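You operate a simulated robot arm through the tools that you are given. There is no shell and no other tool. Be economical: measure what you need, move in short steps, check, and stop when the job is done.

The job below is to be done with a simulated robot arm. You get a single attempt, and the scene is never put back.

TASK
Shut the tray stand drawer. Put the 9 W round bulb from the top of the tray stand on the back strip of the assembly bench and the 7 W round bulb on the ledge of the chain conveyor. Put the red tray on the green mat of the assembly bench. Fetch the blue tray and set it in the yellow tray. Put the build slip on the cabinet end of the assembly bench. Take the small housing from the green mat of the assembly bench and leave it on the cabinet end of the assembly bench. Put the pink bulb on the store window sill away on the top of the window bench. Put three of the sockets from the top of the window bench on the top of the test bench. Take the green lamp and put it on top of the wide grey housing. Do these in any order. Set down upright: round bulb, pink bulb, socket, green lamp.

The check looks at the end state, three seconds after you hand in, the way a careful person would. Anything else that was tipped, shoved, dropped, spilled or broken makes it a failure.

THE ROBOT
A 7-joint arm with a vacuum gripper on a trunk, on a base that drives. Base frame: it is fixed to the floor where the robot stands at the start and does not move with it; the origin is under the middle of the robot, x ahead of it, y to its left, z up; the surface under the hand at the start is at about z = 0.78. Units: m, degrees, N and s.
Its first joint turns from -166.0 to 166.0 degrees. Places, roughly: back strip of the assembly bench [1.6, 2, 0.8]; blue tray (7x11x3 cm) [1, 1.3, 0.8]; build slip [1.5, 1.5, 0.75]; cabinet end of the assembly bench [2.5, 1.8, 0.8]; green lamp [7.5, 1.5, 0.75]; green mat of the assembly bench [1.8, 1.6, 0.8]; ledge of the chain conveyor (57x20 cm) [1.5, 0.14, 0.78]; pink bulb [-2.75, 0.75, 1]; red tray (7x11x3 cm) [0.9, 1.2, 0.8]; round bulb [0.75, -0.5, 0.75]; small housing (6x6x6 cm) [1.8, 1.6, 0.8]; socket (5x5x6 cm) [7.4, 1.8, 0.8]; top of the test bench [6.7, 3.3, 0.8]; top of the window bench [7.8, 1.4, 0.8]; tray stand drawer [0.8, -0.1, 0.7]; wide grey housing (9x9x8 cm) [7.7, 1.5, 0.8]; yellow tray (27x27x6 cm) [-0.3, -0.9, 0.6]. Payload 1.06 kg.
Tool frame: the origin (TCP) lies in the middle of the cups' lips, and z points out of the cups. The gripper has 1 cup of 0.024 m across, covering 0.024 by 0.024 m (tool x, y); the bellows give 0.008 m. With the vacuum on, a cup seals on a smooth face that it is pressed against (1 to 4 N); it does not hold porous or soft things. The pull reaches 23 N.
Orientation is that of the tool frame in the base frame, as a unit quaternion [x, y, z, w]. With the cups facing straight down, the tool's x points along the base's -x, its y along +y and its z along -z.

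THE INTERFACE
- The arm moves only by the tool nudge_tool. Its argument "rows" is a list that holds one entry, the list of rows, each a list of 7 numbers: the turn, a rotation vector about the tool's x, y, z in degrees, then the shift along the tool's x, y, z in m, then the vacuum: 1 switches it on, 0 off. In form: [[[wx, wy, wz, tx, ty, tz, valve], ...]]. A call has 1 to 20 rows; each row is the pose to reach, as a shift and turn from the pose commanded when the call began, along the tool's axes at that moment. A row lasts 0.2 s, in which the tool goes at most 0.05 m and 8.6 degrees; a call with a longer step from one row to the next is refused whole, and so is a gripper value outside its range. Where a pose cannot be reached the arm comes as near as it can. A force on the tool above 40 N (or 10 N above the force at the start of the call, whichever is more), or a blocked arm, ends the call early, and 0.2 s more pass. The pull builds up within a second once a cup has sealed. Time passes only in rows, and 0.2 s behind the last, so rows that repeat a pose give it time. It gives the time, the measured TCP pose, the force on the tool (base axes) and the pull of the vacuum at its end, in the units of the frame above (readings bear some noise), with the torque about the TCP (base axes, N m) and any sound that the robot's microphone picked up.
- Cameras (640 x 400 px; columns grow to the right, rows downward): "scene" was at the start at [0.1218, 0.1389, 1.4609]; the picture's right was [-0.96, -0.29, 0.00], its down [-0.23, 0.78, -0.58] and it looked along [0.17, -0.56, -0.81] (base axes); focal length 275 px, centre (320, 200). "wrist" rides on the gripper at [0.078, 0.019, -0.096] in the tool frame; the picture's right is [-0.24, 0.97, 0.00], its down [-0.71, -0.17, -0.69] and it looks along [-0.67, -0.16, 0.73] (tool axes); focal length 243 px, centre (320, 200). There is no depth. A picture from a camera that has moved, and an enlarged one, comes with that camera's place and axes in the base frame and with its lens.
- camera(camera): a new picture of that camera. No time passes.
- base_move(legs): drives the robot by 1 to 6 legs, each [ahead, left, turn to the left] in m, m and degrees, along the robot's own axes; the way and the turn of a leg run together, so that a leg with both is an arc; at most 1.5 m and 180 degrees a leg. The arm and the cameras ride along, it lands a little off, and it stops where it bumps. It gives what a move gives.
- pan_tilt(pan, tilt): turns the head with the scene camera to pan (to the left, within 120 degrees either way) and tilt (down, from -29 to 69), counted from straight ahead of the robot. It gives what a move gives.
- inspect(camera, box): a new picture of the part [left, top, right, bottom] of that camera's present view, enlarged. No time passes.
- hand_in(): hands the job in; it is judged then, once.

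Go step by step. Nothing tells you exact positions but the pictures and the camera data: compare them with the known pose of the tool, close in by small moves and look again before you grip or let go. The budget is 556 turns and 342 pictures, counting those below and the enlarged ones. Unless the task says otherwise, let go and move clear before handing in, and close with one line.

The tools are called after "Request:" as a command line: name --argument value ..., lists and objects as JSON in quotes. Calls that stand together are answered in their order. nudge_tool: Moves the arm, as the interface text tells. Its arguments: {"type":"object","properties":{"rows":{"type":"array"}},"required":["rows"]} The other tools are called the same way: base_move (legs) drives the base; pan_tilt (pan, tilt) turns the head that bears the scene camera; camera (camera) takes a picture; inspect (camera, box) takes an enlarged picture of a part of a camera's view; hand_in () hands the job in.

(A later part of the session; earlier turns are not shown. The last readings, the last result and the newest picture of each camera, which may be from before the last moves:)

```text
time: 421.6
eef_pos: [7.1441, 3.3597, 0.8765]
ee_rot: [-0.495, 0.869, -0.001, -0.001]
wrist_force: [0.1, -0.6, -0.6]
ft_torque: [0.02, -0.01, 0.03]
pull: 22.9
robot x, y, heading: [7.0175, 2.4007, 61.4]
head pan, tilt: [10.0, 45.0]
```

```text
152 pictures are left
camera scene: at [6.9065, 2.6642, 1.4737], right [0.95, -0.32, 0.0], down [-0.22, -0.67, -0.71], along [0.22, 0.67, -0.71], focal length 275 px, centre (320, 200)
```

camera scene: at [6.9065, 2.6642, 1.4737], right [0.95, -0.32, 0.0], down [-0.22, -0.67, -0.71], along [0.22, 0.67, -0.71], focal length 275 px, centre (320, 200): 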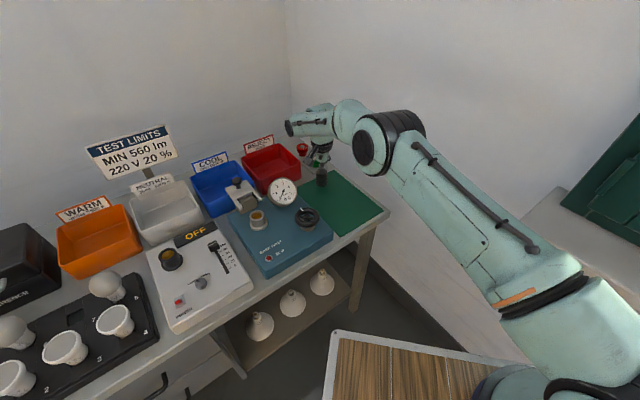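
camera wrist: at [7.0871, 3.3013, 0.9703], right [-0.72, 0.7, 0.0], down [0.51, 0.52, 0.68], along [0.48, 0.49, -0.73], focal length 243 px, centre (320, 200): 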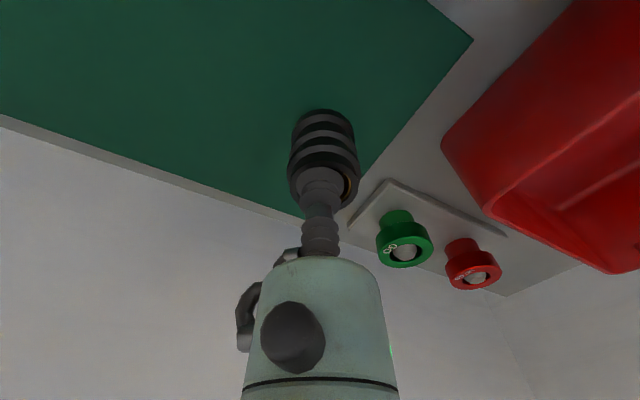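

Request:
nudge_tool --rows '[[[0, 0, 0, 0, 0, 0.008, 1], [0, 0, 0, 0, 0, 0.016, 1], [0, 0, 0, 0, 0, 0.021, 1], [0, 0, 0, 0, 0, 0.024, 1], [0, 0, 0, 0, 0, 0.024, 1]]]'

Request:
nudge_tool --rows '[[[0, 0, 0, 0, 0, 0.0015, 1], [0, 0, 0, 0, 0, 0.0015, 1]]]'

Request:
nudge_tool --rows '[[[0, 0, 0, 0, 0, 0.0015, 1], [0, 0, 0, 0, 0, 0.0015, 1]]]'

```text
time: 422.8
eef_pos: [7.1433, 3.3598, 0.8549]
ee_rot: [-0.495, 0.869, -0.001, -0.001]
wrist_force: [-2.9, -4.0, 11.7]
ft_torque: [0.03, 0.04, 0.03]
pull: 22.9
robot x, y, heading: [7.0176, 2.402, 61.9]
head pan, tilt: [10.0, 45.0]
```

```text
time: 423.4
eef_pos: [7.1439, 3.36, 0.8522]
ee_rot: [-0.495, 0.869, -0.001, 0.0]
wrist_force: [-3.8, -0.4, 15.0]
ft_torque: [0.05, 0.04, -0.01]
pull: 23.2
robot x, y, heading: [7.0165, 2.4038, 61.7]
head pan, tilt: [10.0, 45.0]
```

```text
time: 424.0
eef_pos: [7.1437, 3.3597, 0.8504]
ee_rot: [-0.495, 0.869, -0.001, -0.001]
wrist_force: [-5.0, 2.4, 16.4]
ft_torque: [0.04, -0.01, 0.0]
pull: 22.7
robot x, y, heading: [7.0174, 2.3991, 61.4]
head pan, tilt: [10.0, 45.0]
```

Request:
nudge_tool --rows '[[[0, 0, 0, 0, 0, -0.002, 1], [0, 0, 0, 0, 0, -0.0035, 1], [0, 0, 0, 0, 0, -0.0035, 1]]]'

```text
time: 424.8
eef_pos: [7.1456, 3.3587, 0.8505]
ee_rot: [-0.495, 0.869, -0.003, 0.0]
wrist_force: [-0.5, -0.3, -0.3]
ft_torque: [-0.02, 0.03, 0.01]
pull: 22.7
robot x, y, heading: [7.017, 2.4012, 61.7]
head pan, tilt: [10.0, 45.0]
```

Request:
nudge_tool --rows '[[[0, 0, 0, 0, 0, 0.0006, 1], [0, 0, 0, 0, 0, 0.0006, 0], [0, 0, 0, 0, 0, 0.0006, 0], [0, 0, 0, 0, 0, 0.0006, 0], [0, 0, 0, 0, 0, 0.0006, 0], [0, 0, 0, 0, 0, -0.002, 0], [0, 0, 0, 0, 0, -0.006, 0], [0, 0, 0, 0, 0, -0.015, 0], [0, 0, 0, 0, 0, -0.04, 0], [0, 0, 0, 0, 0, -0.08, 0], [0, 0, 0, 0, 0, -0.12, 0], [0, 0, 0, 0, 0, -0.16, 0], [0, 0, 0, 0, 0, -0.2, 0], [0, 0, 0, 0, 0, -0.24, 0]]]'

Request:
inspect --camera "scene" --box '[230, 130, 400, 250]'

```text
time: 427.8
eef_pos: [7.1442, 3.3627, 1.0946]
ee_rot: [-0.496, 0.868, -0.002, -0.001]
wrist_force: [0.3, 0.6, 0.3]
ft_torque: [0.03, -0.01, 0.01]
pull: 0.0
robot x, y, heading: [7.0186, 2.3965, 61.8]
head pan, tilt: [10.0, 45.0]
```

```text
3.33 times, centred on (315, 190) of scene
camera zoom: at [6.9066, 2.6645, 1.4736], right [0.95, -0.32, 0.0], down [-0.22, -0.67, -0.71], along [0.22, 0.67, -0.71], focal length 916 px, centre (337, 233)
```

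zoom: 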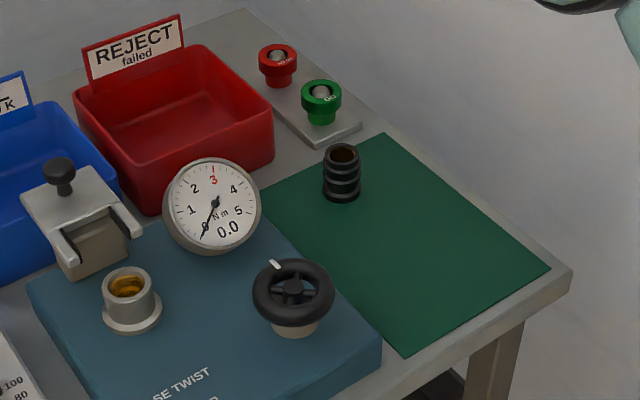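

The first socket stands on the test bench. For the next one I'll retract the arm and turn the base in place (the long way, away from the wall) toward the window bench.

Request:
nudge_tool --rows '[[[0, 0, 0, 0.037, -0.02, -0.01, 0], [0, 0, 0, 0.073, -0.04, -0.02, 0], [0, 0, 0, 0.11, -0.06, -0.03, 0], [0, 0, 0, 0.147, -0.079, -0.04, 0], [0, 0, 0, 0.183, -0.098, -0.05, 0], [0, 0, 0, 0.22, -0.118, -0.06, 0]]]'

Request:
base_move --legs '[[0, 0, 125], [0, 0, 125.3]]'

Request:
pan_tilt --pan 0 --tilt 50

Request:
camera --camera "scene"

Request:
camera --camera "wrist"

```text
time: 429.2
eef_pos: [7.1341, 3.1082, 1.155]
ee_rot: [-0.495, 0.869, -0.002, -0.001]
wrist_force: [-0.5, 0.3, -1.0]
ft_torque: [-0.04, -0.01, 0.01]
pull: 0.1
robot x, y, heading: [7.0183, 2.4005, 61.5]
head pan, tilt: [10.0, 45.0]
```

```text
time: 439.9
eef_pos: [7.6364, 2.0399, 1.1549]
ee_rot: [0.435, 0.901, -0.001, 0.0]
wrist_force: [0.1, 0.1, 0.6]
ft_torque: [-0.02, -0.02, 0.01]
pull: 0.0
robot x, y, heading: [7.0145, 2.4006, -49.4]
head pan, tilt: [10.0, 45.0]
```

```text
time: 440.7
eef_pos: [7.6369, 2.0391, 1.1552]
ee_rot: [0.434, 0.901, -0.001, -0.001]
wrist_force: [1.0, 0.1, 0.3]
ft_torque: [0.0, -0.02, 0.0]
pull: 0.0
robot x, y, heading: [7.0179, 2.4026, -49.4]
head pan, tilt: [0.0, 50.0]
```

```text
150 pictures are left
camera scene: at [7.2928, 2.4017, 1.4668], right [-0.76, -0.65, 0.0], down [-0.5, 0.58, -0.64], along [0.42, -0.49, -0.77], focal length 275 px, centre (320, 200)
```

scene: 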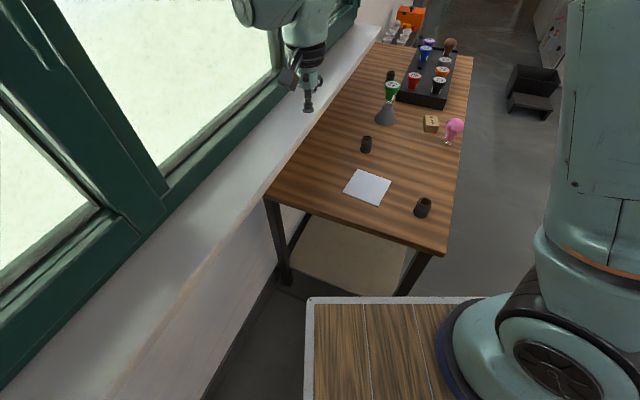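

```text
149 pictures are left
camera wrist: at [7.603, 2.1109, 1.2501], right [0.91, 0.42, 0.0], down [0.31, -0.66, 0.68], along [0.29, -0.62, -0.73], focal length 243 px, centre (320, 200)
```

wrist: 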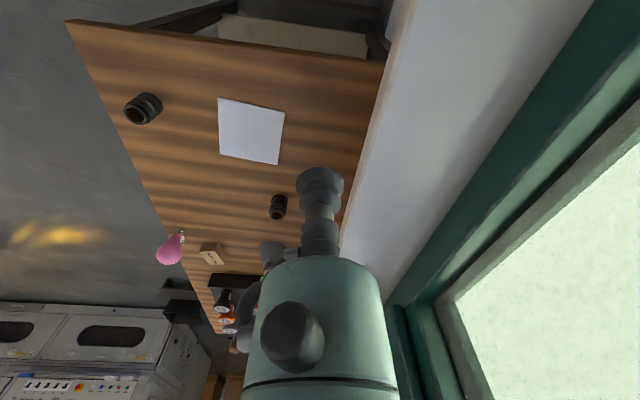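

Request:
nudge_tool --rows '[[[0, 0, 0, -0.003, -0.046, 0, 0], [0, 0, 0, -0.006, -0.092, 0, 0], [0, 0, 0, -0.009, -0.138, 0, 0], [0, 0, 0, -0.012, -0.184, 0, 0], [0, 0, 0, -0.015, -0.23, 0, 0], [0, 0, 0, -0.018, -0.276, 0.02, 0], [0, 0, 0, -0.021, -0.31, 0.05, 0], [0, 0, 0, -0.021, -0.326, 0.09, 0], [0, 0, 0, -0.021, -0.326, 0.13, 0], [0, 0, 0, -0.021, -0.326, 0.17, 0], [0, 0, 0, -0.021, -0.326, 0.2, 0], [0, 0, 0, -0.021, -0.326, 0.2, 0]]]'

Request:
inspect --camera "wrist" --box '[240, 60, 400, 220]'

Request:
camera --camera "scene"

```text
refused: row 6 steps farther than a row can; nothing moved
```

```text
2.50 times, centred on (320, 140) of wrist
camera zoom: at [7.603, 2.1109, 1.2501], right [0.91, 0.42, 0.0], down [0.31, -0.66, 0.68], along [0.29, -0.62, -0.73], focal length 606 px, centre (320, 350)
```

zoom: 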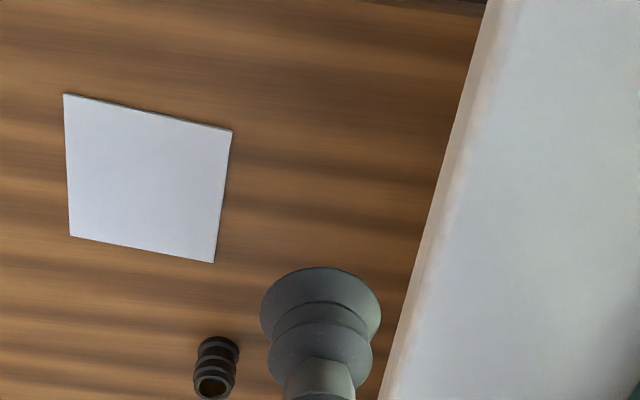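

```text
147 pictures are left
camera scene: at [7.2928, 2.4017, 1.4668], right [-0.76, -0.65, 0.0], down [-0.5, 0.58, -0.64], along [0.42, -0.49, -0.77], focal length 275 px, centre (320, 200)
```

scene: 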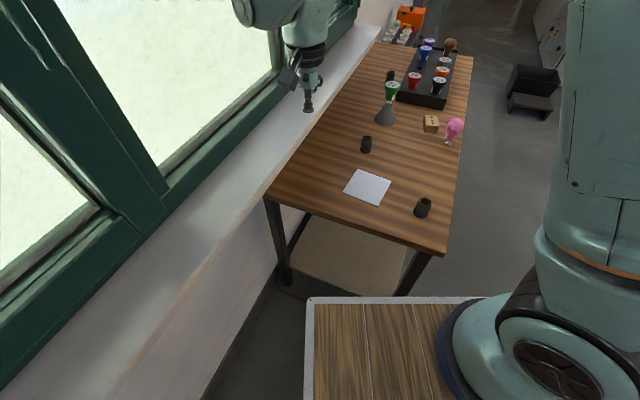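

Request:
nudge_tool --rows '[[[0, 0, 0, -0.003, -0.045, 0, 0], [0, 0, 0, -0.006, -0.09, 0, 0], [0, 0, 0, -0.009, -0.135, 0, 0], [0, 0, 0, -0.012, -0.18, 0, 0], [0, 0, 0, -0.015, -0.225, 0, 0], [0, 0, 0, -0.018, -0.265, 0.015, 0], [0, 0, 0, -0.021, -0.3, 0.04, 0], [0, 0, 0, -0.021, -0.326, 0.075, 0], [0, 0, 0, -0.021, -0.326, 0.12, 0], [0, 0, 0, -0.021, -0.326, 0.165, 0], [0, 0, 0, -0.021, -0.326, 0.2, 0], [0, 0, 0, -0.021, -0.326, 0.2, 0]]]'

Request:
inspect --camera "wrist" --box '[240, 60, 400, 220]'

Request:
camera --camera "scene"

```text
time: 443.3
eef_pos: [7.3931, 1.8183, 0.9526]
ee_rot: [0.434, 0.901, -0.001, -0.001]
wrist_force: [-0.5, 1.3, -0.8]
ft_torque: [0.02, -0.01, 0.04]
pull: 0.1
robot x, y, heading: [7.0148, 2.3986, -49.4]
head pan, tilt: [0.0, 50.0]
```

```text
2.50 times, centred on (320, 140) of wrist
camera zoom: at [7.3594, 1.8908, 1.0476], right [0.91, 0.42, 0.0], down [0.31, -0.66, 0.68], along [0.29, -0.62, -0.73], focal length 606 px, centre (320, 350)
```

zoom: 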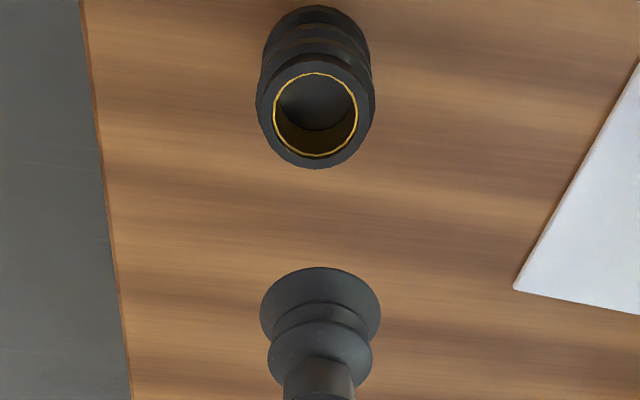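

```text
145 pictures are left
camera scene: at [7.2926, 2.4017, 1.4668], right [-0.76, -0.65, 0.0], down [-0.5, 0.58, -0.64], along [0.42, -0.49, -0.77], focal length 275 px, centre (320, 200)
```

scene: 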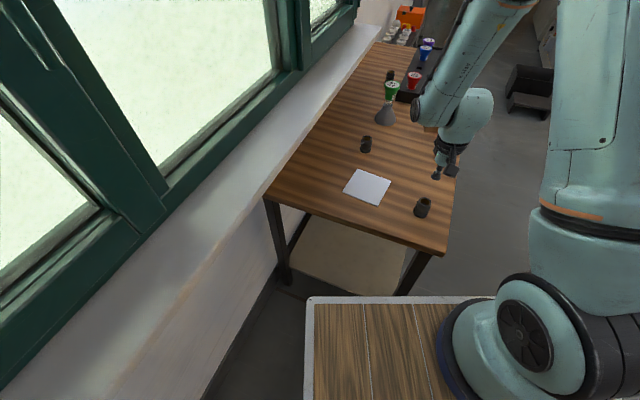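

Request:
nudge_tool --rows '[[[0, 0, 0, 0, -0.0015, 0.035, 0], [0, 0, 0, 0, -0.0015, 0.07, 0], [0, 0, 0, 0, -0.0015, 0.086, 0], [0, 0, 0, 0, -0.0015, 0.086, 0]]]'

Request:
inspect --camera "wrist" --box '[270, 110, 370, 210]'

```text
time: 444.3
eef_pos: [7.3919, 1.8192, 0.8683]
ee_rot: [0.434, 0.901, 0.0, -0.001]
wrist_force: [-0.1, 0.2, 0.7]
ft_torque: [0.0, 0.01, 0.01]
pull: 0.0
robot x, y, heading: [7.0177, 2.3999, -48.9]
head pan, tilt: [0.0, 50.0]
```

```text
4.00 times, centred on (320, 160) of wrist
camera zoom: at [7.3581, 1.8916, 0.9625], right [0.91, 0.42, 0.0], down [0.31, -0.66, 0.68], along [0.29, -0.62, -0.73], focal length 970 px, centre (320, 360)
```

zoom: 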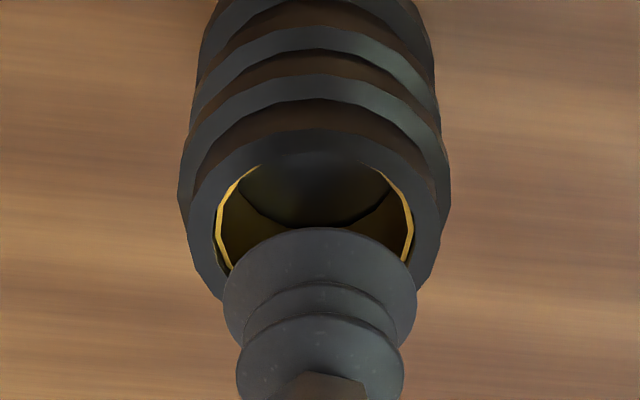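

Well centred. Entering with vacuum on.

Request:
nudge_tool --rows '[[[0, 0, 0, 0, -0.001, 0.006, 1], [0, 0, 0, 0, -0.001, 0.012, 1], [0, 0, 0, 0, -0.001, 0.016, 1], [0, 0, 0, 0, -0.001, 0.0195, 1], [0, 0, 0, 0, -0.001, 0.0215, 1], [0, 0, 0, 0, -0.001, 0.0215, 1]]]'

```text
time: 445.7
eef_pos: [7.392, 1.8187, 0.8483]
ee_rot: [0.435, 0.901, 0.0, -0.002]
wrist_force: [-2.7, 0.3, 10.1]
ft_torque: [-0.01, -0.01, 0.02]
pull: 23.4
robot x, y, heading: [7.0199, 2.3992, -49.4]
head pan, tilt: [0.0, 50.0]
```

Request:
nudge_tool --rows '[[[0, 0, 0, 0, 0, -0.01, 1], [0, 0, 0, 0, 0, -0.04, 1], [0, 0, 0, 0, 0, -0.08, 1], [0, 0, 0, 0, 0, -0.12, 1], [0, 0, 0, 0, 0, -0.165, 1], [0, 0, 0, 0, 0, -0.21, 1], [0, 0, 0, 0, 0, -0.255, 1], [0, 0, 0, 0, 0, -0.3, 1]]]'

Request:
base_move --legs '[[0, 0, -125], [0, 0, -124]]'

Request:
pan_tilt --pan 10 --tilt 45

Request:
camera --camera "scene"

```text
time: 447.5
eef_pos: [7.3953, 1.8188, 1.1466]
ee_rot: [0.435, 0.901, -0.001, -0.002]
wrist_force: [0.5, 0.1, -0.3]
ft_torque: [-0.01, -0.01, 0.01]
pull: 22.9
robot x, y, heading: [7.0171, 2.4021, -49.3]
head pan, tilt: [0.0, 50.0]
```

```text
time: 458.1
eef_pos: [7.3948, 2.9824, 1.1467]
ee_rot: [-0.52, 0.854, -0.001, -0.001]
wrist_force: [-0.2, -1.1, -0.3]
ft_torque: [0.03, 0.02, -0.01]
pull: 22.6
robot x, y, heading: [7.0119, 2.4013, 64.7]
head pan, tilt: [0.0, 50.0]
```

```text
time: 458.8
eef_pos: [7.3943, 2.9826, 1.1461]
ee_rot: [-0.519, 0.855, -0.001, -0.001]
wrist_force: [-0.6, 0.5, 0.5]
ft_torque: [-0.03, -0.02, 0.02]
pull: 22.6
robot x, y, heading: [7.0173, 2.4025, 64.9]
head pan, tilt: [10.0, 45.0]
```

```text
143 pictures are left
camera scene: at [6.892, 2.6575, 1.4736], right [0.96, -0.26, 0.0], down [-0.19, -0.68, -0.71], along [0.19, 0.68, -0.71], focal length 275 px, centre (320, 200)
```

scene: 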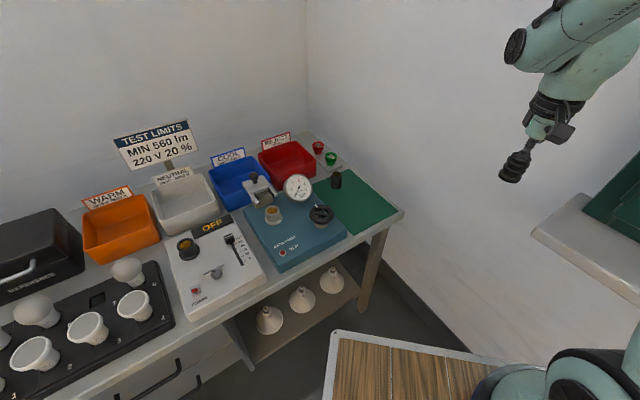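

I'll place the second socket at about (7.175,3.27).

Request:
nudge_tool --rows '[[[0, 0, 0, -0.019, 0.041, 0, 1], [0, 0, 0, -0.038, 0.082, 0, 1], [0, 0, 0, -0.058, 0.123, 0, 1], [0, 0, 0, -0.077, 0.164, 0, 1], [0, 0, 0, -0.096, 0.204, 0, 1], [0, 0, 0, -0.115, 0.245, 0, 1], [0, 0, 0, -0.134, 0.286, 0, 1], [0, 0, 0, -0.1535, 0.327, 0, 1], [0, 0, 0, -0.1535, 0.327, 0.045, 1], [0, 0, 0, -0.1535, 0.327, 0.09, 1], [0, 0, 0, -0.1535, 0.327, 0.135, 1], [0, 0, 0, -0.1535, 0.327, 0.18, 1], [0, 0, 0, -0.1535, 0.327, 0.225, 1], [0, 0, 0, -0.1535, 0.327, 0.265, 1], [0, 0, 0, -0.1535, 0.327, 0.278, 1], [0, 0, 0, -0.1535, 0.327, 0.278, 1]]]'

Request:
inspect --camera "scene" --box '[240, 130, 410, 250]'

Request:
camera --camera "wrist"

```text
time: 462.2
eef_pos: [7.1761, 3.2684, 0.867]
ee_rot: [-0.519, 0.855, -0.001, -0.001]
wrist_force: [-0.2, -0.2, -0.7]
ft_torque: [0.03, 0.01, 0.01]
pull: 23.6
robot x, y, heading: [7.0169, 2.3962, 64.8]
head pan, tilt: [10.0, 45.0]
```

```text
3.33 times, centred on (325, 190) of scene
camera zoom: at [6.892, 2.6575, 1.4737], right [0.96, -0.26, 0.0], down [-0.19, -0.68, -0.71], along [0.19, 0.68, -0.71], focal length 916 px, centre (303, 233)
```

zoom: 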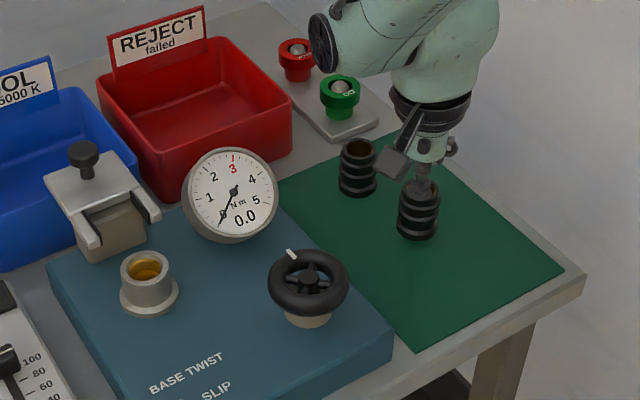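

```text
141 pictures are left
camera wrist: at [7.1218, 3.2077, 0.962], right [-0.76, 0.66, 0.0], down [0.48, 0.55, 0.68], along [0.45, 0.52, -0.73], focal length 243 px, centre (320, 200)
```

wrist: 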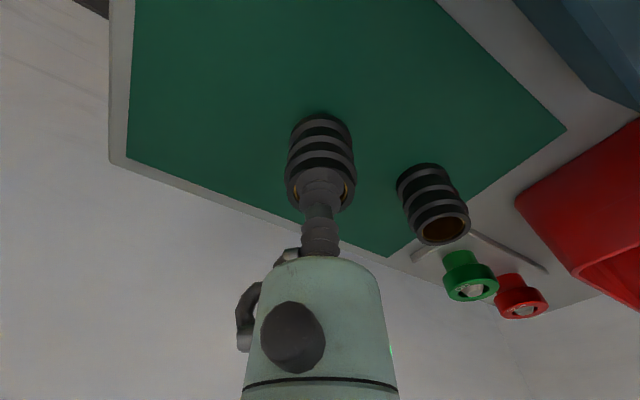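

Request:
nudge_tool --rows '[[[0, 0, 0, 0, 0, 0.006, 1], [0, 0, 0, 0, 0, 0.011, 1], [0, 0, 0, 0, 0, 0.013, 1], [0, 0, 0, 0, 0, 0.013, 1]]]'

Request:
nudge_tool --rows '[[[0, 0, 0, 0, 0, 0.0015, 1], [0, 0, 0, 0, 0, 0.0015, 1]]]'

```text
time: 463.2
eef_pos: [7.1754, 3.2702, 0.8547]
ee_rot: [-0.52, 0.854, -0.001, -0.001]
wrist_force: [-0.5, -0.3, 1.8]
ft_torque: [0.01, -0.02, 0.03]
pull: 23.2
robot x, y, heading: [7.0172, 2.3979, 64.9]
head pan, tilt: [10.0, 45.0]
```

```text
time: 463.8
eef_pos: [7.1745, 3.2693, 0.8536]
ee_rot: [-0.52, 0.854, 0.0, -0.001]
wrist_force: [-0.3, -1.3, 12.1]
ft_torque: [0.03, 0.03, 0.02]
pull: 22.9
robot x, y, heading: [7.0213, 2.4002, 64.9]
head pan, tilt: [10.0, 45.0]
```

Request:
nudge_tool --rows '[[[0, 0, 0, 0, 0, -0.0012, 1], [0, 0, 0, 0, 0, -0.0012, 0], [0, 0, 0, 0, 0, -0.0012, 0], [0, 0, 0, 0, 0, -0.0012, 0], [0, 0, 0, 0, 0, -0.0012, 0], [0, 0, 0, 0, 0, -0.003, 0], [0, 0, 0, 0, 0, -0.006, 0], [0, 0, 0, 0, 0, -0.015, 0], [0, 0, 0, 0, 0, -0.04, 0], [0, 0, 0, 0, 0, -0.08, 0], [0, 0, 0, 0, 0, -0.12, 0], [0, 0, 0, 0, 0, -0.16, 0], [0, 0, 0, 0, 0, -0.2, 0], [0, 0, 0, 0, 0, -0.24, 0], [0, 0, 0, 0.035, -0.01, -0.26, 0], [0, 0, 0, 0.07, -0.02, -0.28, 0], [0, 0, 0, 0.11, -0.03, -0.3, 0], [0, 0, 0, 0.15, -0.04, -0.3, 0]]]'

Request:
inspect --camera "scene" --box '[240, 130, 410, 250]'

```text
time: 467.6
eef_pos: [7.1401, 3.1156, 1.1524]
ee_rot: [-0.52, 0.854, -0.001, -0.002]
wrist_force: [0.1, 0.2, 0.0]
ft_torque: [0.03, 0.0, 0.01]
pull: 0.1
robot x, y, heading: [7.0158, 2.401, 65.1]
head pan, tilt: [10.0, 45.0]
```

```text
3.33 times, centred on (325, 190) of scene
camera zoom: at [6.8921, 2.6581, 1.4736], right [0.96, -0.26, 0.0], down [-0.19, -0.68, -0.71], along [0.19, 0.68, -0.71], focal length 916 px, centre (303, 233)
```

zoom: 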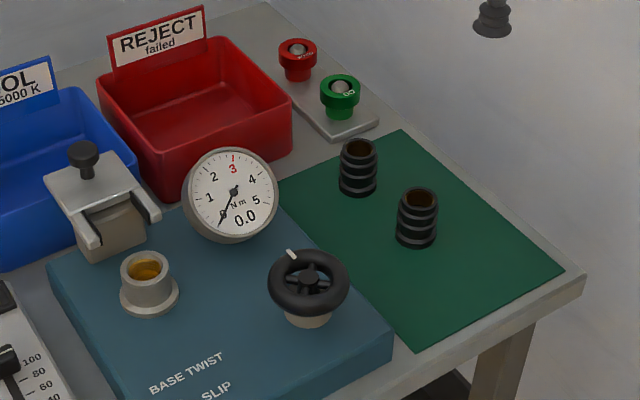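

Two sockets placed. Turning back for the third, at about (7.676,1.673).

Request:
base_move --legs '[[0, 0, 122.5], [0, 0, 122.5]]'

Request:
pan_tilt --pan 0 --tilt 45

Request:
camera --camera "scene"

Request:
camera --camera "wrist"

```text
time: 478.0
eef_pos: [7.581, 1.9415, 1.1532]
ee_rot: [0.475, 0.88, 0.0, -0.001]
wrist_force: [0.3, -0.5, 1.2]
ft_torque: [-0.01, -0.01, -0.01]
pull: 0.1
robot x, y, heading: [7.0158, 2.4027, -54.6]
head pan, tilt: [10.0, 45.0]
```

```text
time: 478.8
eef_pos: [7.5812, 1.9428, 1.1533]
ee_rot: [0.475, 0.88, 0.0, -0.002]
wrist_force: [-0.5, 0.9, -1.2]
ft_torque: [0.01, 0.02, -0.01]
pull: 0.1
robot x, y, heading: [7.0175, 2.4052, -54.5]
head pan, tilt: [0.0, 45.0]
```

```text
139 pictures are left
camera scene: at [7.2944, 2.3733, 1.4737], right [-0.81, -0.58, 0.0], down [-0.41, 0.58, -0.71], along [0.41, -0.58, -0.71], focal length 275 px, centre (320, 200)
```

scene: 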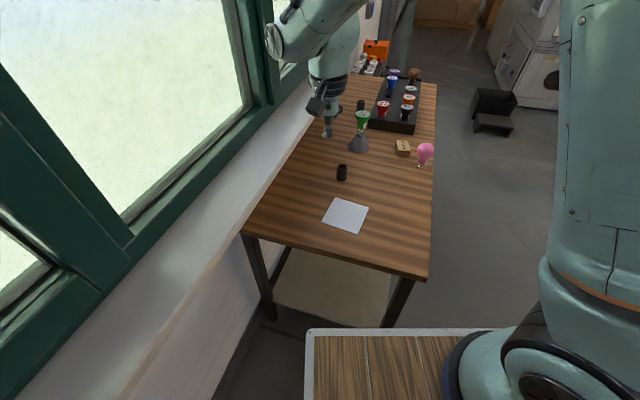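

```text
138 pictures are left
camera wrist: at [7.5541, 2.0174, 1.2476], right [0.94, 0.34, 0.0], down [0.25, -0.69, 0.68], along [0.23, -0.64, -0.73], focal length 243 px, centre (320, 200)
```

wrist: 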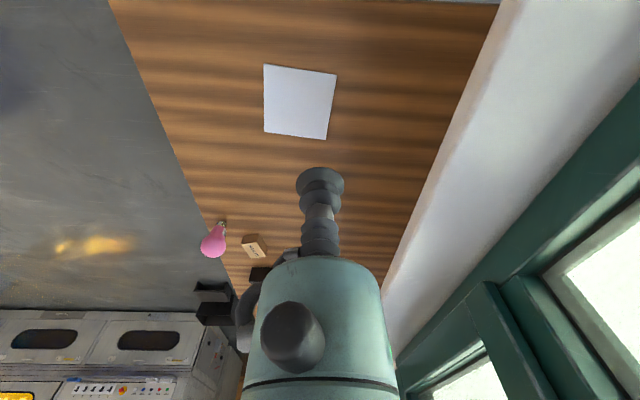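

Request:
nudge_tool --rows '[[[0, 0, 0, -0.039, -0.009, 0, 0], [0, 0, 0, -0.078, -0.018, 0, 0], [0, 0, 0, -0.117, -0.028, 0, 0], [0, 0, 0, -0.156, -0.037, 0, 0], [0, 0, 0, -0.195, -0.046, 0, 0], [0, 0, 0, -0.234, -0.056, 0.01, 0], [0, 0, 0, -0.274, -0.065, 0.03, 0], [0, 0, 0, -0.274, -0.065, 0.075, 0], [0, 0, 0, -0.274, -0.065, 0.12, 0], [0, 0, 0, -0.274, -0.065, 0.16, 0], [0, 0, 0, -0.274, -0.065, 0.2, 0], [0, 0, 0, -0.274, -0.065, 0.2, 0]]]'

Request:
camera --camera "wrist"

Request:
inspect --camera "wrist" --box '[240, 60, 400, 220]'

```text
time: 481.4
eef_pos: [7.6772, 1.679, 0.9509]
ee_rot: [0.475, 0.88, 0.0, -0.001]
wrist_force: [0.3, -0.5, -0.1]
ft_torque: [0.01, -0.02, 0.0]
pull: 0.0
robot x, y, heading: [7.0147, 2.4012, -54.8]
head pan, tilt: [0.0, 45.0]
```

```text
137 pictures are left
camera wrist: at [7.6497, 1.7533, 1.046], right [0.94, 0.34, 0.0], down [0.25, -0.69, 0.68], along [0.23, -0.64, -0.73], focal length 243 px, centre (320, 200)
```

wrist: 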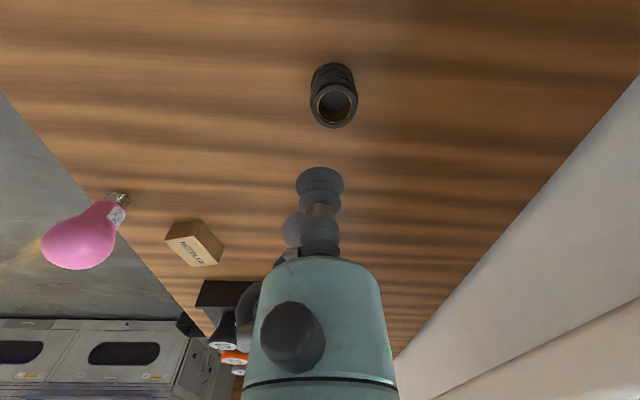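

```text
2.50 times, centred on (320, 140) of wrist
camera zoom: at [7.6497, 1.7533, 1.046], right [0.94, 0.34, 0.0], down [0.25, -0.69, 0.68], along [0.23, -0.64, -0.73], focal length 606 px, centre (320, 350)
```

zoom: 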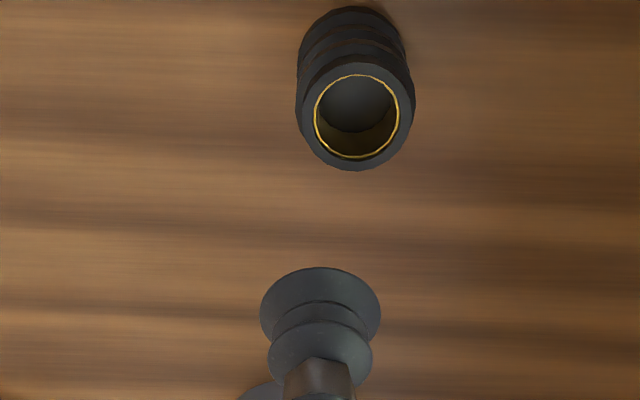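

Request:
nudge_tool --rows '[[[0, 0, 0, -0.0028, 0.0114, 0.02, 0], [0, 0, 0, -0.0028, 0.0114, 0.055, 0], [0, 0, 0, -0.0028, 0.0114, 0.084, 0], [0, 0, 0, -0.0028, 0.0114, 0.084, 0]]]'

Request:
inspect --camera "wrist" --box '[270, 110, 370, 210]'

Request:
camera --camera "scene"

```text
time: 482.4
eef_pos: [7.6865, 1.6833, 0.8676]
ee_rot: [0.474, 0.881, 0.001, 0.0]
wrist_force: [-0.4, 0.2, 0.3]
ft_torque: [-0.02, 0.02, 0.0]
pull: 0.0
robot x, y, heading: [7.0151, 2.4006, -54.2]
head pan, tilt: [0.0, 45.0]
```

```text
4.00 times, centred on (320, 160) of wrist
camera zoom: at [7.6586, 1.7586, 0.9623], right [0.94, 0.34, 0.0], down [0.25, -0.69, 0.68], along [0.23, -0.64, -0.73], focal length 970 px, centre (320, 360)
```

zoom: 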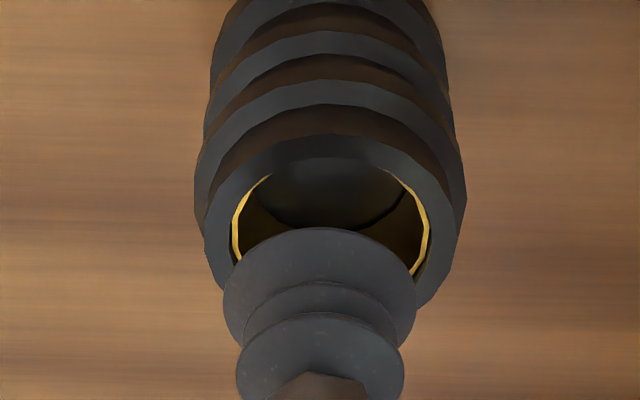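

```text
134 pictures are left
camera scene: at [7.2944, 2.3733, 1.4737], right [-0.81, -0.58, 0.0], down [-0.41, 0.58, -0.71], along [0.41, -0.58, -0.71], focal length 275 px, centre (320, 200)
```

scene: 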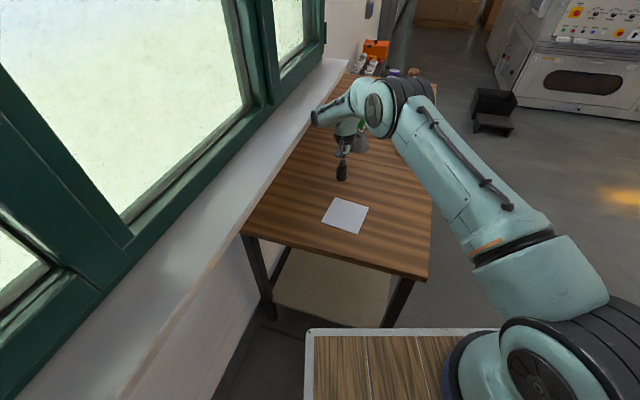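

Request:
inspect --camera "scene" --box '[290, 70, 430, 190]'

```text
3.33 times, centred on (360, 130) of scene
camera zoom: at [7.2944, 2.3733, 1.4737], right [-0.81, -0.58, 0.0], down [-0.41, 0.58, -0.71], along [0.41, -0.58, -0.71], focal length 916 px, centre (187, 433)
```

zoom: 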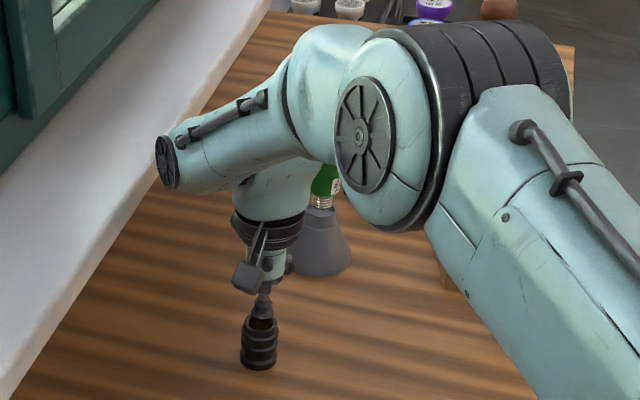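

Request:
nudge_tool --rows '[[[0, 0, 0, -0.0003, 0.0012, 0.006, 1], [0, 0, 0, -0.0003, 0.0012, 0.012, 1], [0, 0, 0, -0.0003, 0.0012, 0.016, 1], [0, 0, 0, -0.0003, 0.0012, 0.019, 1], [0, 0, 0, -0.0003, 0.0012, 0.021, 1], [0, 0, 0, -0.0003, 0.0012, 0.021, 1]]]'

```text
time: 483.8
eef_pos: [7.691, 1.6813, 0.8486]
ee_rot: [0.475, 0.88, -0.001, 0.0]
wrist_force: [1.1, 1.5, 16.5]
ft_torque: [-0.05, 0.0, -0.01]
pull: 22.4
robot x, y, heading: [7.017, 2.4003, -54.6]
head pan, tilt: [0.0, 45.0]
```

Sealed. Lifting, retracting and turning back to the test bench.

Request:
nudge_tool --rows '[[[0, 0, 0, 0, 0, -0.01, 1], [0, 0, 0, 0, 0, -0.04, 1], [0, 0, 0, 0, 0, -0.08, 1], [0, 0, 0, 0, 0, -0.12, 1], [0, 0, 0, 0, 0, -0.165, 1], [0, 0, 0, 0, 0, -0.21, 1], [0, 0, 0, 0, 0, -0.255, 1], [0, 0, 0, 0, 0, -0.3, 1], [0, 0, 0, 0.04, 0, -0.3, 1], [0, 0, 0, 0.08, 0, -0.3, 1], [0, 0, 0, 0.12, 0, -0.3, 1], [0, 0, 0, 0.16, 0, -0.3, 1], [0, 0, 0, 0.2, 0, -0.3, 1], [0, 0, 0, 0.24, 0, -0.3, 1], [0, 0, 0, 0.28, -0.02, -0.3, 1]]]'

Request:
camera --camera "scene"

Request:
base_move --legs '[[0, 0, -120], [0, 0, -118.5]]'

Request:
pan_tilt --pan 10 --tilt 45

Request:
camera --camera "scene"

```text
time: 487.0
eef_pos: [7.5215, 1.9026, 1.1495]
ee_rot: [0.475, 0.88, 0.0, -0.002]
wrist_force: [0.1, -0.5, 0.0]
ft_torque: [0.02, 0.02, -0.03]
pull: 23.2
robot x, y, heading: [7.0157, 2.4011, -54.7]
head pan, tilt: [0.0, 45.0]
```

```text
132 pictures are left
camera scene: at [7.2949, 2.373, 1.4736], right [-0.81, -0.58, 0.0], down [-0.41, 0.58, -0.71], along [0.41, -0.58, -0.71], focal length 275 px, centre (320, 200)
```

scene: 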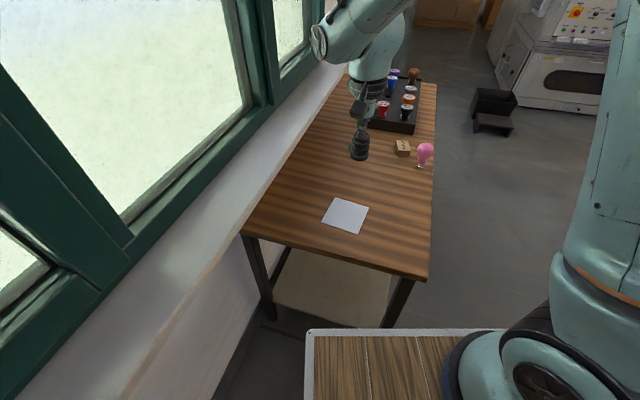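

```text
time: 497.3
eef_pos: [7.1751, 3.0919, 1.149]
ee_rot: [-0.538, 0.843, -0.002, 0.0]
wrist_force: [-0.1, 0.6, -0.5]
ft_torque: [0.01, -0.01, -0.01]
pull: 22.8
robot x, y, heading: [7.0141, 2.4011, 67.2]
head pan, tilt: [0.0, 45.0]
```

```text
time: 498.0
eef_pos: [7.1762, 3.0919, 1.1506]
ee_rot: [-0.538, 0.843, -0.001, -0.001]
wrist_force: [-0.5, -0.2, -0.3]
ft_torque: [-0.01, 0.02, -0.01]
pull: 23.2
robot x, y, heading: [7.0209, 2.3985, 67.5]
head pan, tilt: [10.0, 45.0]
```

```text
131 pictures are left
camera scene: at [6.8812, 2.6519, 1.4737], right [0.98, -0.22, 0.0], down [-0.16, -0.69, -0.71], along [0.16, 0.69, -0.71], focal length 275 px, centre (320, 200)
```

scene: 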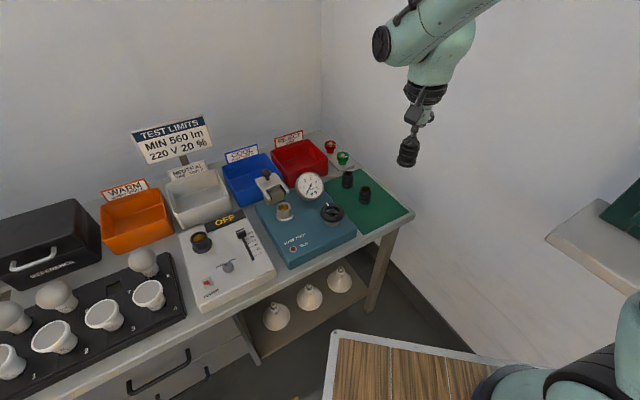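

Request:
nudge_tool --rows '[[[0, 0, 0, -0.035, 0.001, 0, 1], [0, 0, 0, -0.07, 0.003, 0, 1], [0, 0, 0, -0.1, 0.004, 0, 1], [0, 0, 0, -0.1, 0.004, 0.045, 1], [0, 0, 0, -0.1, 0.004, 0.09, 1], [0, 0, 0, -0.1, 0.004, 0.135, 1], [0, 0, 0, -0.1, 0.004, 0.18, 1], [0, 0, 0, -0.1, 0.004, 0.225, 1], [0, 0, 0, -0.1, 0.004, 0.265, 1], [0, 0, 0, -0.1, 0.004, 0.283, 1], [0, 0, 0, -0.1, 0.004, 0.283, 1]]]'

Request:
inspect --camera "scene" --box '[260, 130, 430, 250]'

```text
time: 500.4
eef_pos: [7.2154, 3.1825, 0.8688]
ee_rot: [-0.539, 0.843, -0.002, 0.0]
wrist_force: [-1.3, 0.8, -0.2]
ft_torque: [-0.01, 0.01, -0.02]
pull: 23.3
robot x, y, heading: [7.0155, 2.4032, 67.1]
head pan, tilt: [10.0, 45.0]
```

```text
3.33 times, centred on (345, 190) of scene
camera zoom: at [6.8812, 2.6519, 1.4737], right [0.98, -0.22, 0.0], down [-0.16, -0.69, -0.71], along [0.16, 0.69, -0.71], focal length 916 px, centre (237, 233)
```

zoom: 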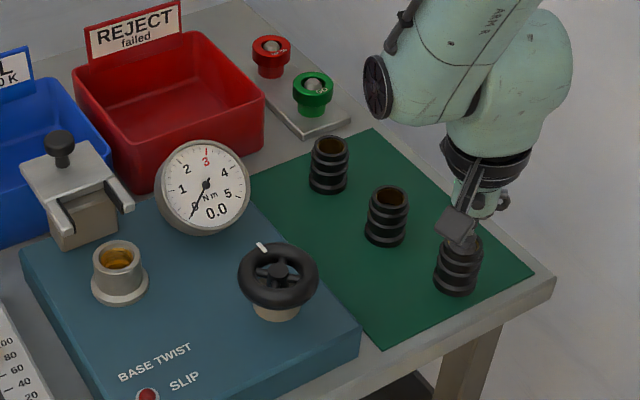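

Request:
nudge_tool --rows '[[[0, 0, 0, 0, 0, 0.006, 1], [0, 0, 0, 0, 0, 0.011, 1], [0, 0, 0, 0, 0, 0.013, 1], [0, 0, 0, 0, 0, 0.013, 1]]]'

Request:
nudge_tool --rows '[[[0, 0, 0, 0, 0, 0.0015, 1], [0, 0, 0, 0, 0, 0.0015, 1]]]'

```text
time: 501.4
eef_pos: [7.2137, 3.1829, 0.8535]
ee_rot: [-0.538, 0.843, -0.001, -0.001]
wrist_force: [1.3, -4.5, 9.8]
ft_torque: [-0.01, -0.02, -0.01]
pull: 23.0
robot x, y, heading: [7.0196, 2.4024, 67.1]
head pan, tilt: [10.0, 45.0]
```

```text
time: 502.0
eef_pos: [7.2144, 3.1834, 0.8533]
ee_rot: [-0.538, 0.843, -0.002, 0.0]
wrist_force: [1.3, -3.7, 11.1]
ft_torque: [0.0, -0.03, -0.04]
pull: 22.9
robot x, y, heading: [7.019, 2.4029, 67.0]
head pan, tilt: [10.0, 45.0]
```

Request:
nudge_tool --rows '[[[0, 0, 0, 0, 0, -0.002, 1], [0, 0, 0, 0, 0, -0.002, 0], [0, 0, 0, 0, 0, -0.002, 0], [0, 0, 0, 0, 0, -0.002, 0], [0, 0, 0, 0, 0, -0.002, 0], [0, 0, 0, 0, 0, -0.004, 0], [0, 0, 0, 0, 0, -0.008, 0], [0, 0, 0, 0, 0, -0.02, 0], [0, 0, 0, 0, 0, -0.05, 0], [0, 0, 0, 0, 0, -0.09, 0], [0, 0, 0, 0, 0, -0.13, 0], [0, 0, 0, 0, 0, -0.17, 0], [0, 0, 0, 0, 0, -0.21, 0], [0, 0, 0, 0, 0, -0.25, 0], [0, 0, 0, 0.04, 0, -0.28, 0], [0, 0, 0, 0.08, 0, -0.3, 0]]]'

Request:
inspect --camera "scene" --box '[260, 130, 430, 250]'

Request:
base_move --legs '[[-0.1, 0.35, 0]]'

Request:
pan_tilt --pan -100 --tilt 30

Request:
camera --camera "scene"

```text
time: 505.4
eef_pos: [7.1843, 3.1086, 1.1508]
ee_rot: [-0.538, 0.843, -0.001, -0.001]
wrist_force: [-0.5, -0.1, -0.3]
ft_torque: [-0.03, 0.0, 0.0]
pull: 0.1
robot x, y, heading: [7.018, 2.401, 67.3]
head pan, tilt: [10.0, 45.0]
```

```text
3.33 times, centred on (345, 190) of scene
camera zoom: at [6.8813, 2.6526, 1.4736], right [0.98, -0.22, 0.0], down [-0.16, -0.69, -0.71], along [0.16, 0.69, -0.71], focal length 916 px, centre (237, 233)
```

zoom: 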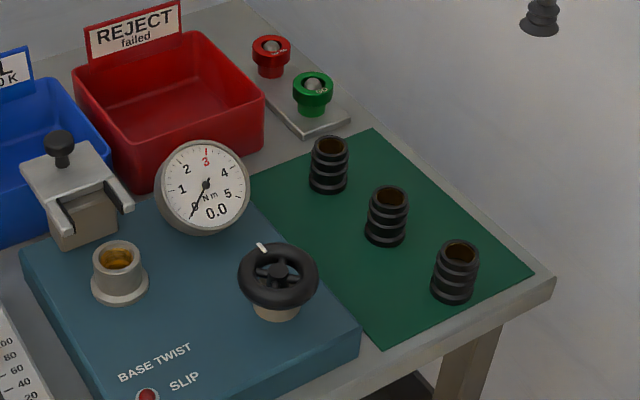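

```text
time: 507.7
eef_pos: [6.824, 3.1508, 1.1498]
ee_rot: [-0.541, 0.841, -0.001, 0.0]
wrist_force: [1.1, -0.6, -0.1]
ft_torque: [-0.02, -0.01, 0.0]
pull: 0.0
robot x, y, heading: [6.6602, 2.4411, 67.8]
head pan, tilt: [10.0, 45.0]
```

```text
time: 509.6
eef_pos: [6.8244, 3.1499, 1.1517]
ee_rot: [-0.541, 0.841, -0.001, -0.001]
wrist_force: [-0.8, 0.1, 0.4]
ft_torque: [-0.02, 0.04, -0.01]
pull: 0.2
robot x, y, heading: [6.6616, 2.4398, 67.8]
head pan, tilt: [-100.0, 30.0]
```

```text
128 pictures are left
camera scene: at [6.584, 2.5637, 1.4963], right [-0.54, -0.84, 0.0], down [-0.42, 0.27, -0.87], along [0.73, -0.46, -0.5], focal length 275 px, centre (320, 200)
```

scene: 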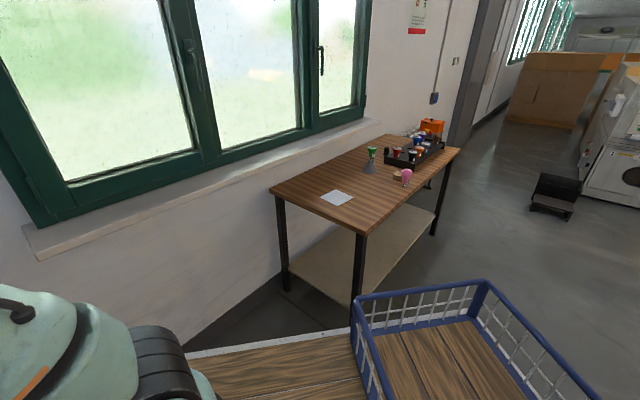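

All three sockets, the pink bulb and the green lamp stand in place. I'll back clear of the benches for a final look.

Request:
base_move --legs '[[-0.1, 0.45, 0]]'

Request:
pan_tilt --pan 0 --tilt 35

Request:
camera --camera "scene"

Request:
pan_tilt --pan 119 --tilt 15

Request:
camera --camera "scene"

```text
time: 511.8
eef_pos: [6.627, 3.1535, 1.1498]
ee_rot: [-0.493, 0.87, -0.002, -0.001]
wrist_force: [0.1, 0.0, -0.3]
ft_torque: [-0.03, 0.01, 0.03]
pull: 0.0
robot x, y, heading: [6.3906, 2.4646, 61.1]
head pan, tilt: [-100.0, 30.0]
stopped in leg 1: the robot was blocked; the commanded pose is now the measured one
```

```text
time: 513.6
eef_pos: [6.6283, 3.1537, 1.1501]
ee_rot: [-0.492, 0.871, -0.002, -0.001]
wrist_force: [-0.2, -0.2, 0.5]
ft_torque: [0.02, -0.01, 0.02]
pull: 0.0
robot x, y, heading: [6.3826, 2.4657, 61.2]
head pan, tilt: [0.0, 35.0]
```

```text
127 pictures are left
camera scene: at [6.2953, 2.7309, 1.4885], right [0.88, -0.48, 0.0], down [-0.28, -0.5, -0.82], along [0.4, 0.72, -0.57], focal length 275 px, centre (320, 200)
```

scene: 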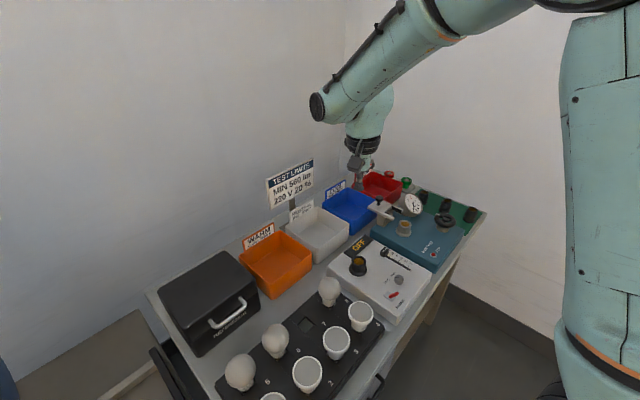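

```text
time: 515.5
eef_pos: [6.6284, 3.153, 1.1506]
ee_rot: [-0.492, 0.87, -0.002, -0.001]
wrist_force: [0.0, -0.6, -0.9]
ft_torque: [-0.02, 0.01, -0.03]
pull: 0.0
robot x, y, heading: [6.3888, 2.4653, 61.2]
head pan, tilt: [119.0, 15.0]
```

```text
126 pictures are left
camera scene: at [6.1592, 2.6538, 1.5205], right [0.0, 1.0, 0.0], down [0.26, 0.0, -0.97], along [-0.97, 0.0, -0.26], focal length 275 px, centre (320, 200)
```

scene: 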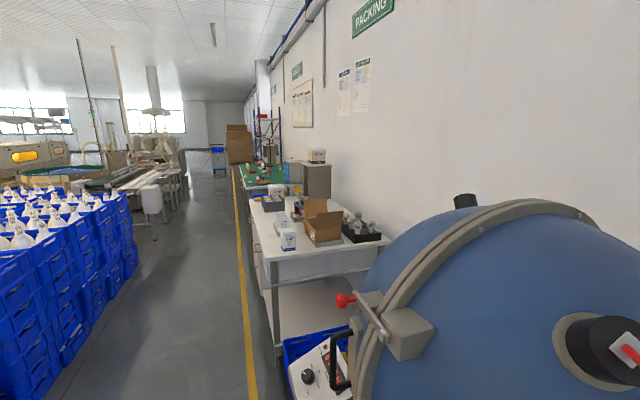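

I touched the sphere's console lightly while backing. I'll move away from it, then drive down the aisle for a final check of the earlier items.

Request:
base_move --legs '[[-0.35, -0.15, 0], [-0.3, 0.0, 0], [0, 0, 137], [1.3, 0, 0]]'

Request:
pan_tilt --pan 0 --tilt 20

Request:
camera --camera "scene"

```text
time: 531.4
eef_pos: [4.3698, 1.0244, 1.151]
ee_rot: [0.988, 0.154, 0.002, -0.001]
wrist_force: [0.2, -0.1, 0.6]
ft_torque: [-0.02, 0.05, 0.01]
pull: 0.0
robot x, y, heading: [5.0041, 1.3841, -160.2]
head pan, tilt: [119.0, 15.0]
```

```text
time: 533.4
eef_pos: [4.3689, 1.0237, 1.149]
ee_rot: [0.988, 0.154, 0.001, 0.0]
wrist_force: [0.1, 1.1, -0.3]
ft_torque: [0.0, 0.0, -0.02]
pull: 0.1
robot x, y, heading: [4.9999, 1.382, -160.4]
head pan, tilt: [0.0, 20.0]
```

```text
125 pictures are left
camera scene: at [4.8945, 1.1173, 1.5123], right [-0.34, 0.94, 0.0], down [0.32, 0.12, -0.94], along [-0.88, -0.32, -0.34], focal length 275 px, centre (320, 200)
```

scene: 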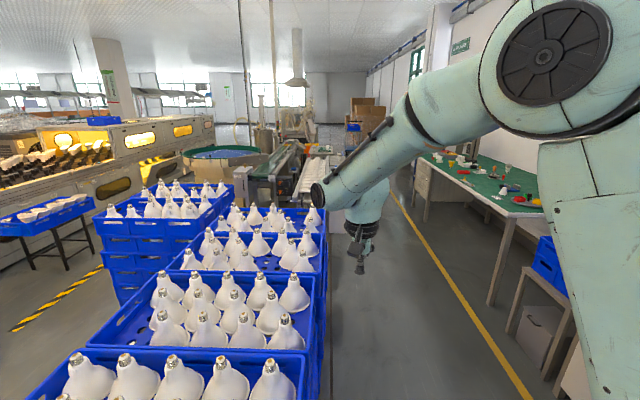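

I'm close to the crates. I'll shift right to the aisle's middle before going on.

Request:
base_move --legs '[[0, -0.4, 0], [1.2, 0, 0]]'

Request:
pan_tilt --pan 0 --tilt 20

Request:
camera --camera "scene"

Request:
inspect --camera "scene" --box '[180, 130, 340, 250]'

```text
time: 541.5
eef_pos: [3.0999, 0.9827, 1.1499]
ee_rot: [0.988, 0.154, 0.002, -0.002]
wrist_force: [0.0, -0.4, 0.9]
ft_torque: [-0.03, 0.01, 0.0]
pull: 0.0
robot x, y, heading: [3.7353, 1.3393, -160.2]
head pan, tilt: [0.0, 20.0]
```

```text
time: 542.1
eef_pos: [3.1002, 0.9829, 1.1505]
ee_rot: [0.988, 0.154, 0.001, -0.001]
wrist_force: [0.4, 0.4, -0.1]
ft_torque: [-0.04, 0.03, 0.02]
pull: 0.0
robot x, y, heading: [3.7318, 1.3376, -160.2]
head pan, tilt: [0.0, 20.0]
```

```text
124 pictures are left
camera scene: at [3.6245, 1.076, 1.5123], right [-0.34, 0.94, 0.0], down [0.32, 0.12, -0.94], along [-0.88, -0.32, -0.34], focal length 275 px, centre (320, 200)
```

scene: 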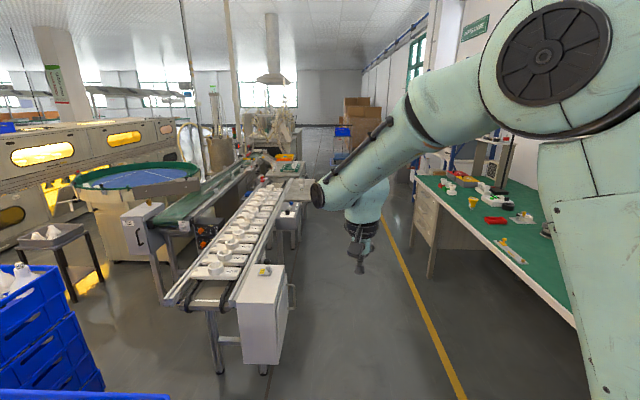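

```text
3.33 times, centred on (260, 190) of scene
camera zoom: at [3.6245, 1.076, 1.5123], right [-0.34, 0.94, 0.0], down [0.32, 0.12, -0.94], along [-0.88, -0.32, -0.34], focal length 916 px, centre (520, 233)
```

zoom: 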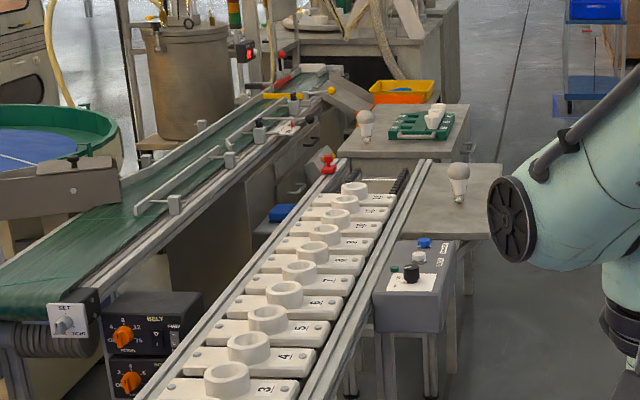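

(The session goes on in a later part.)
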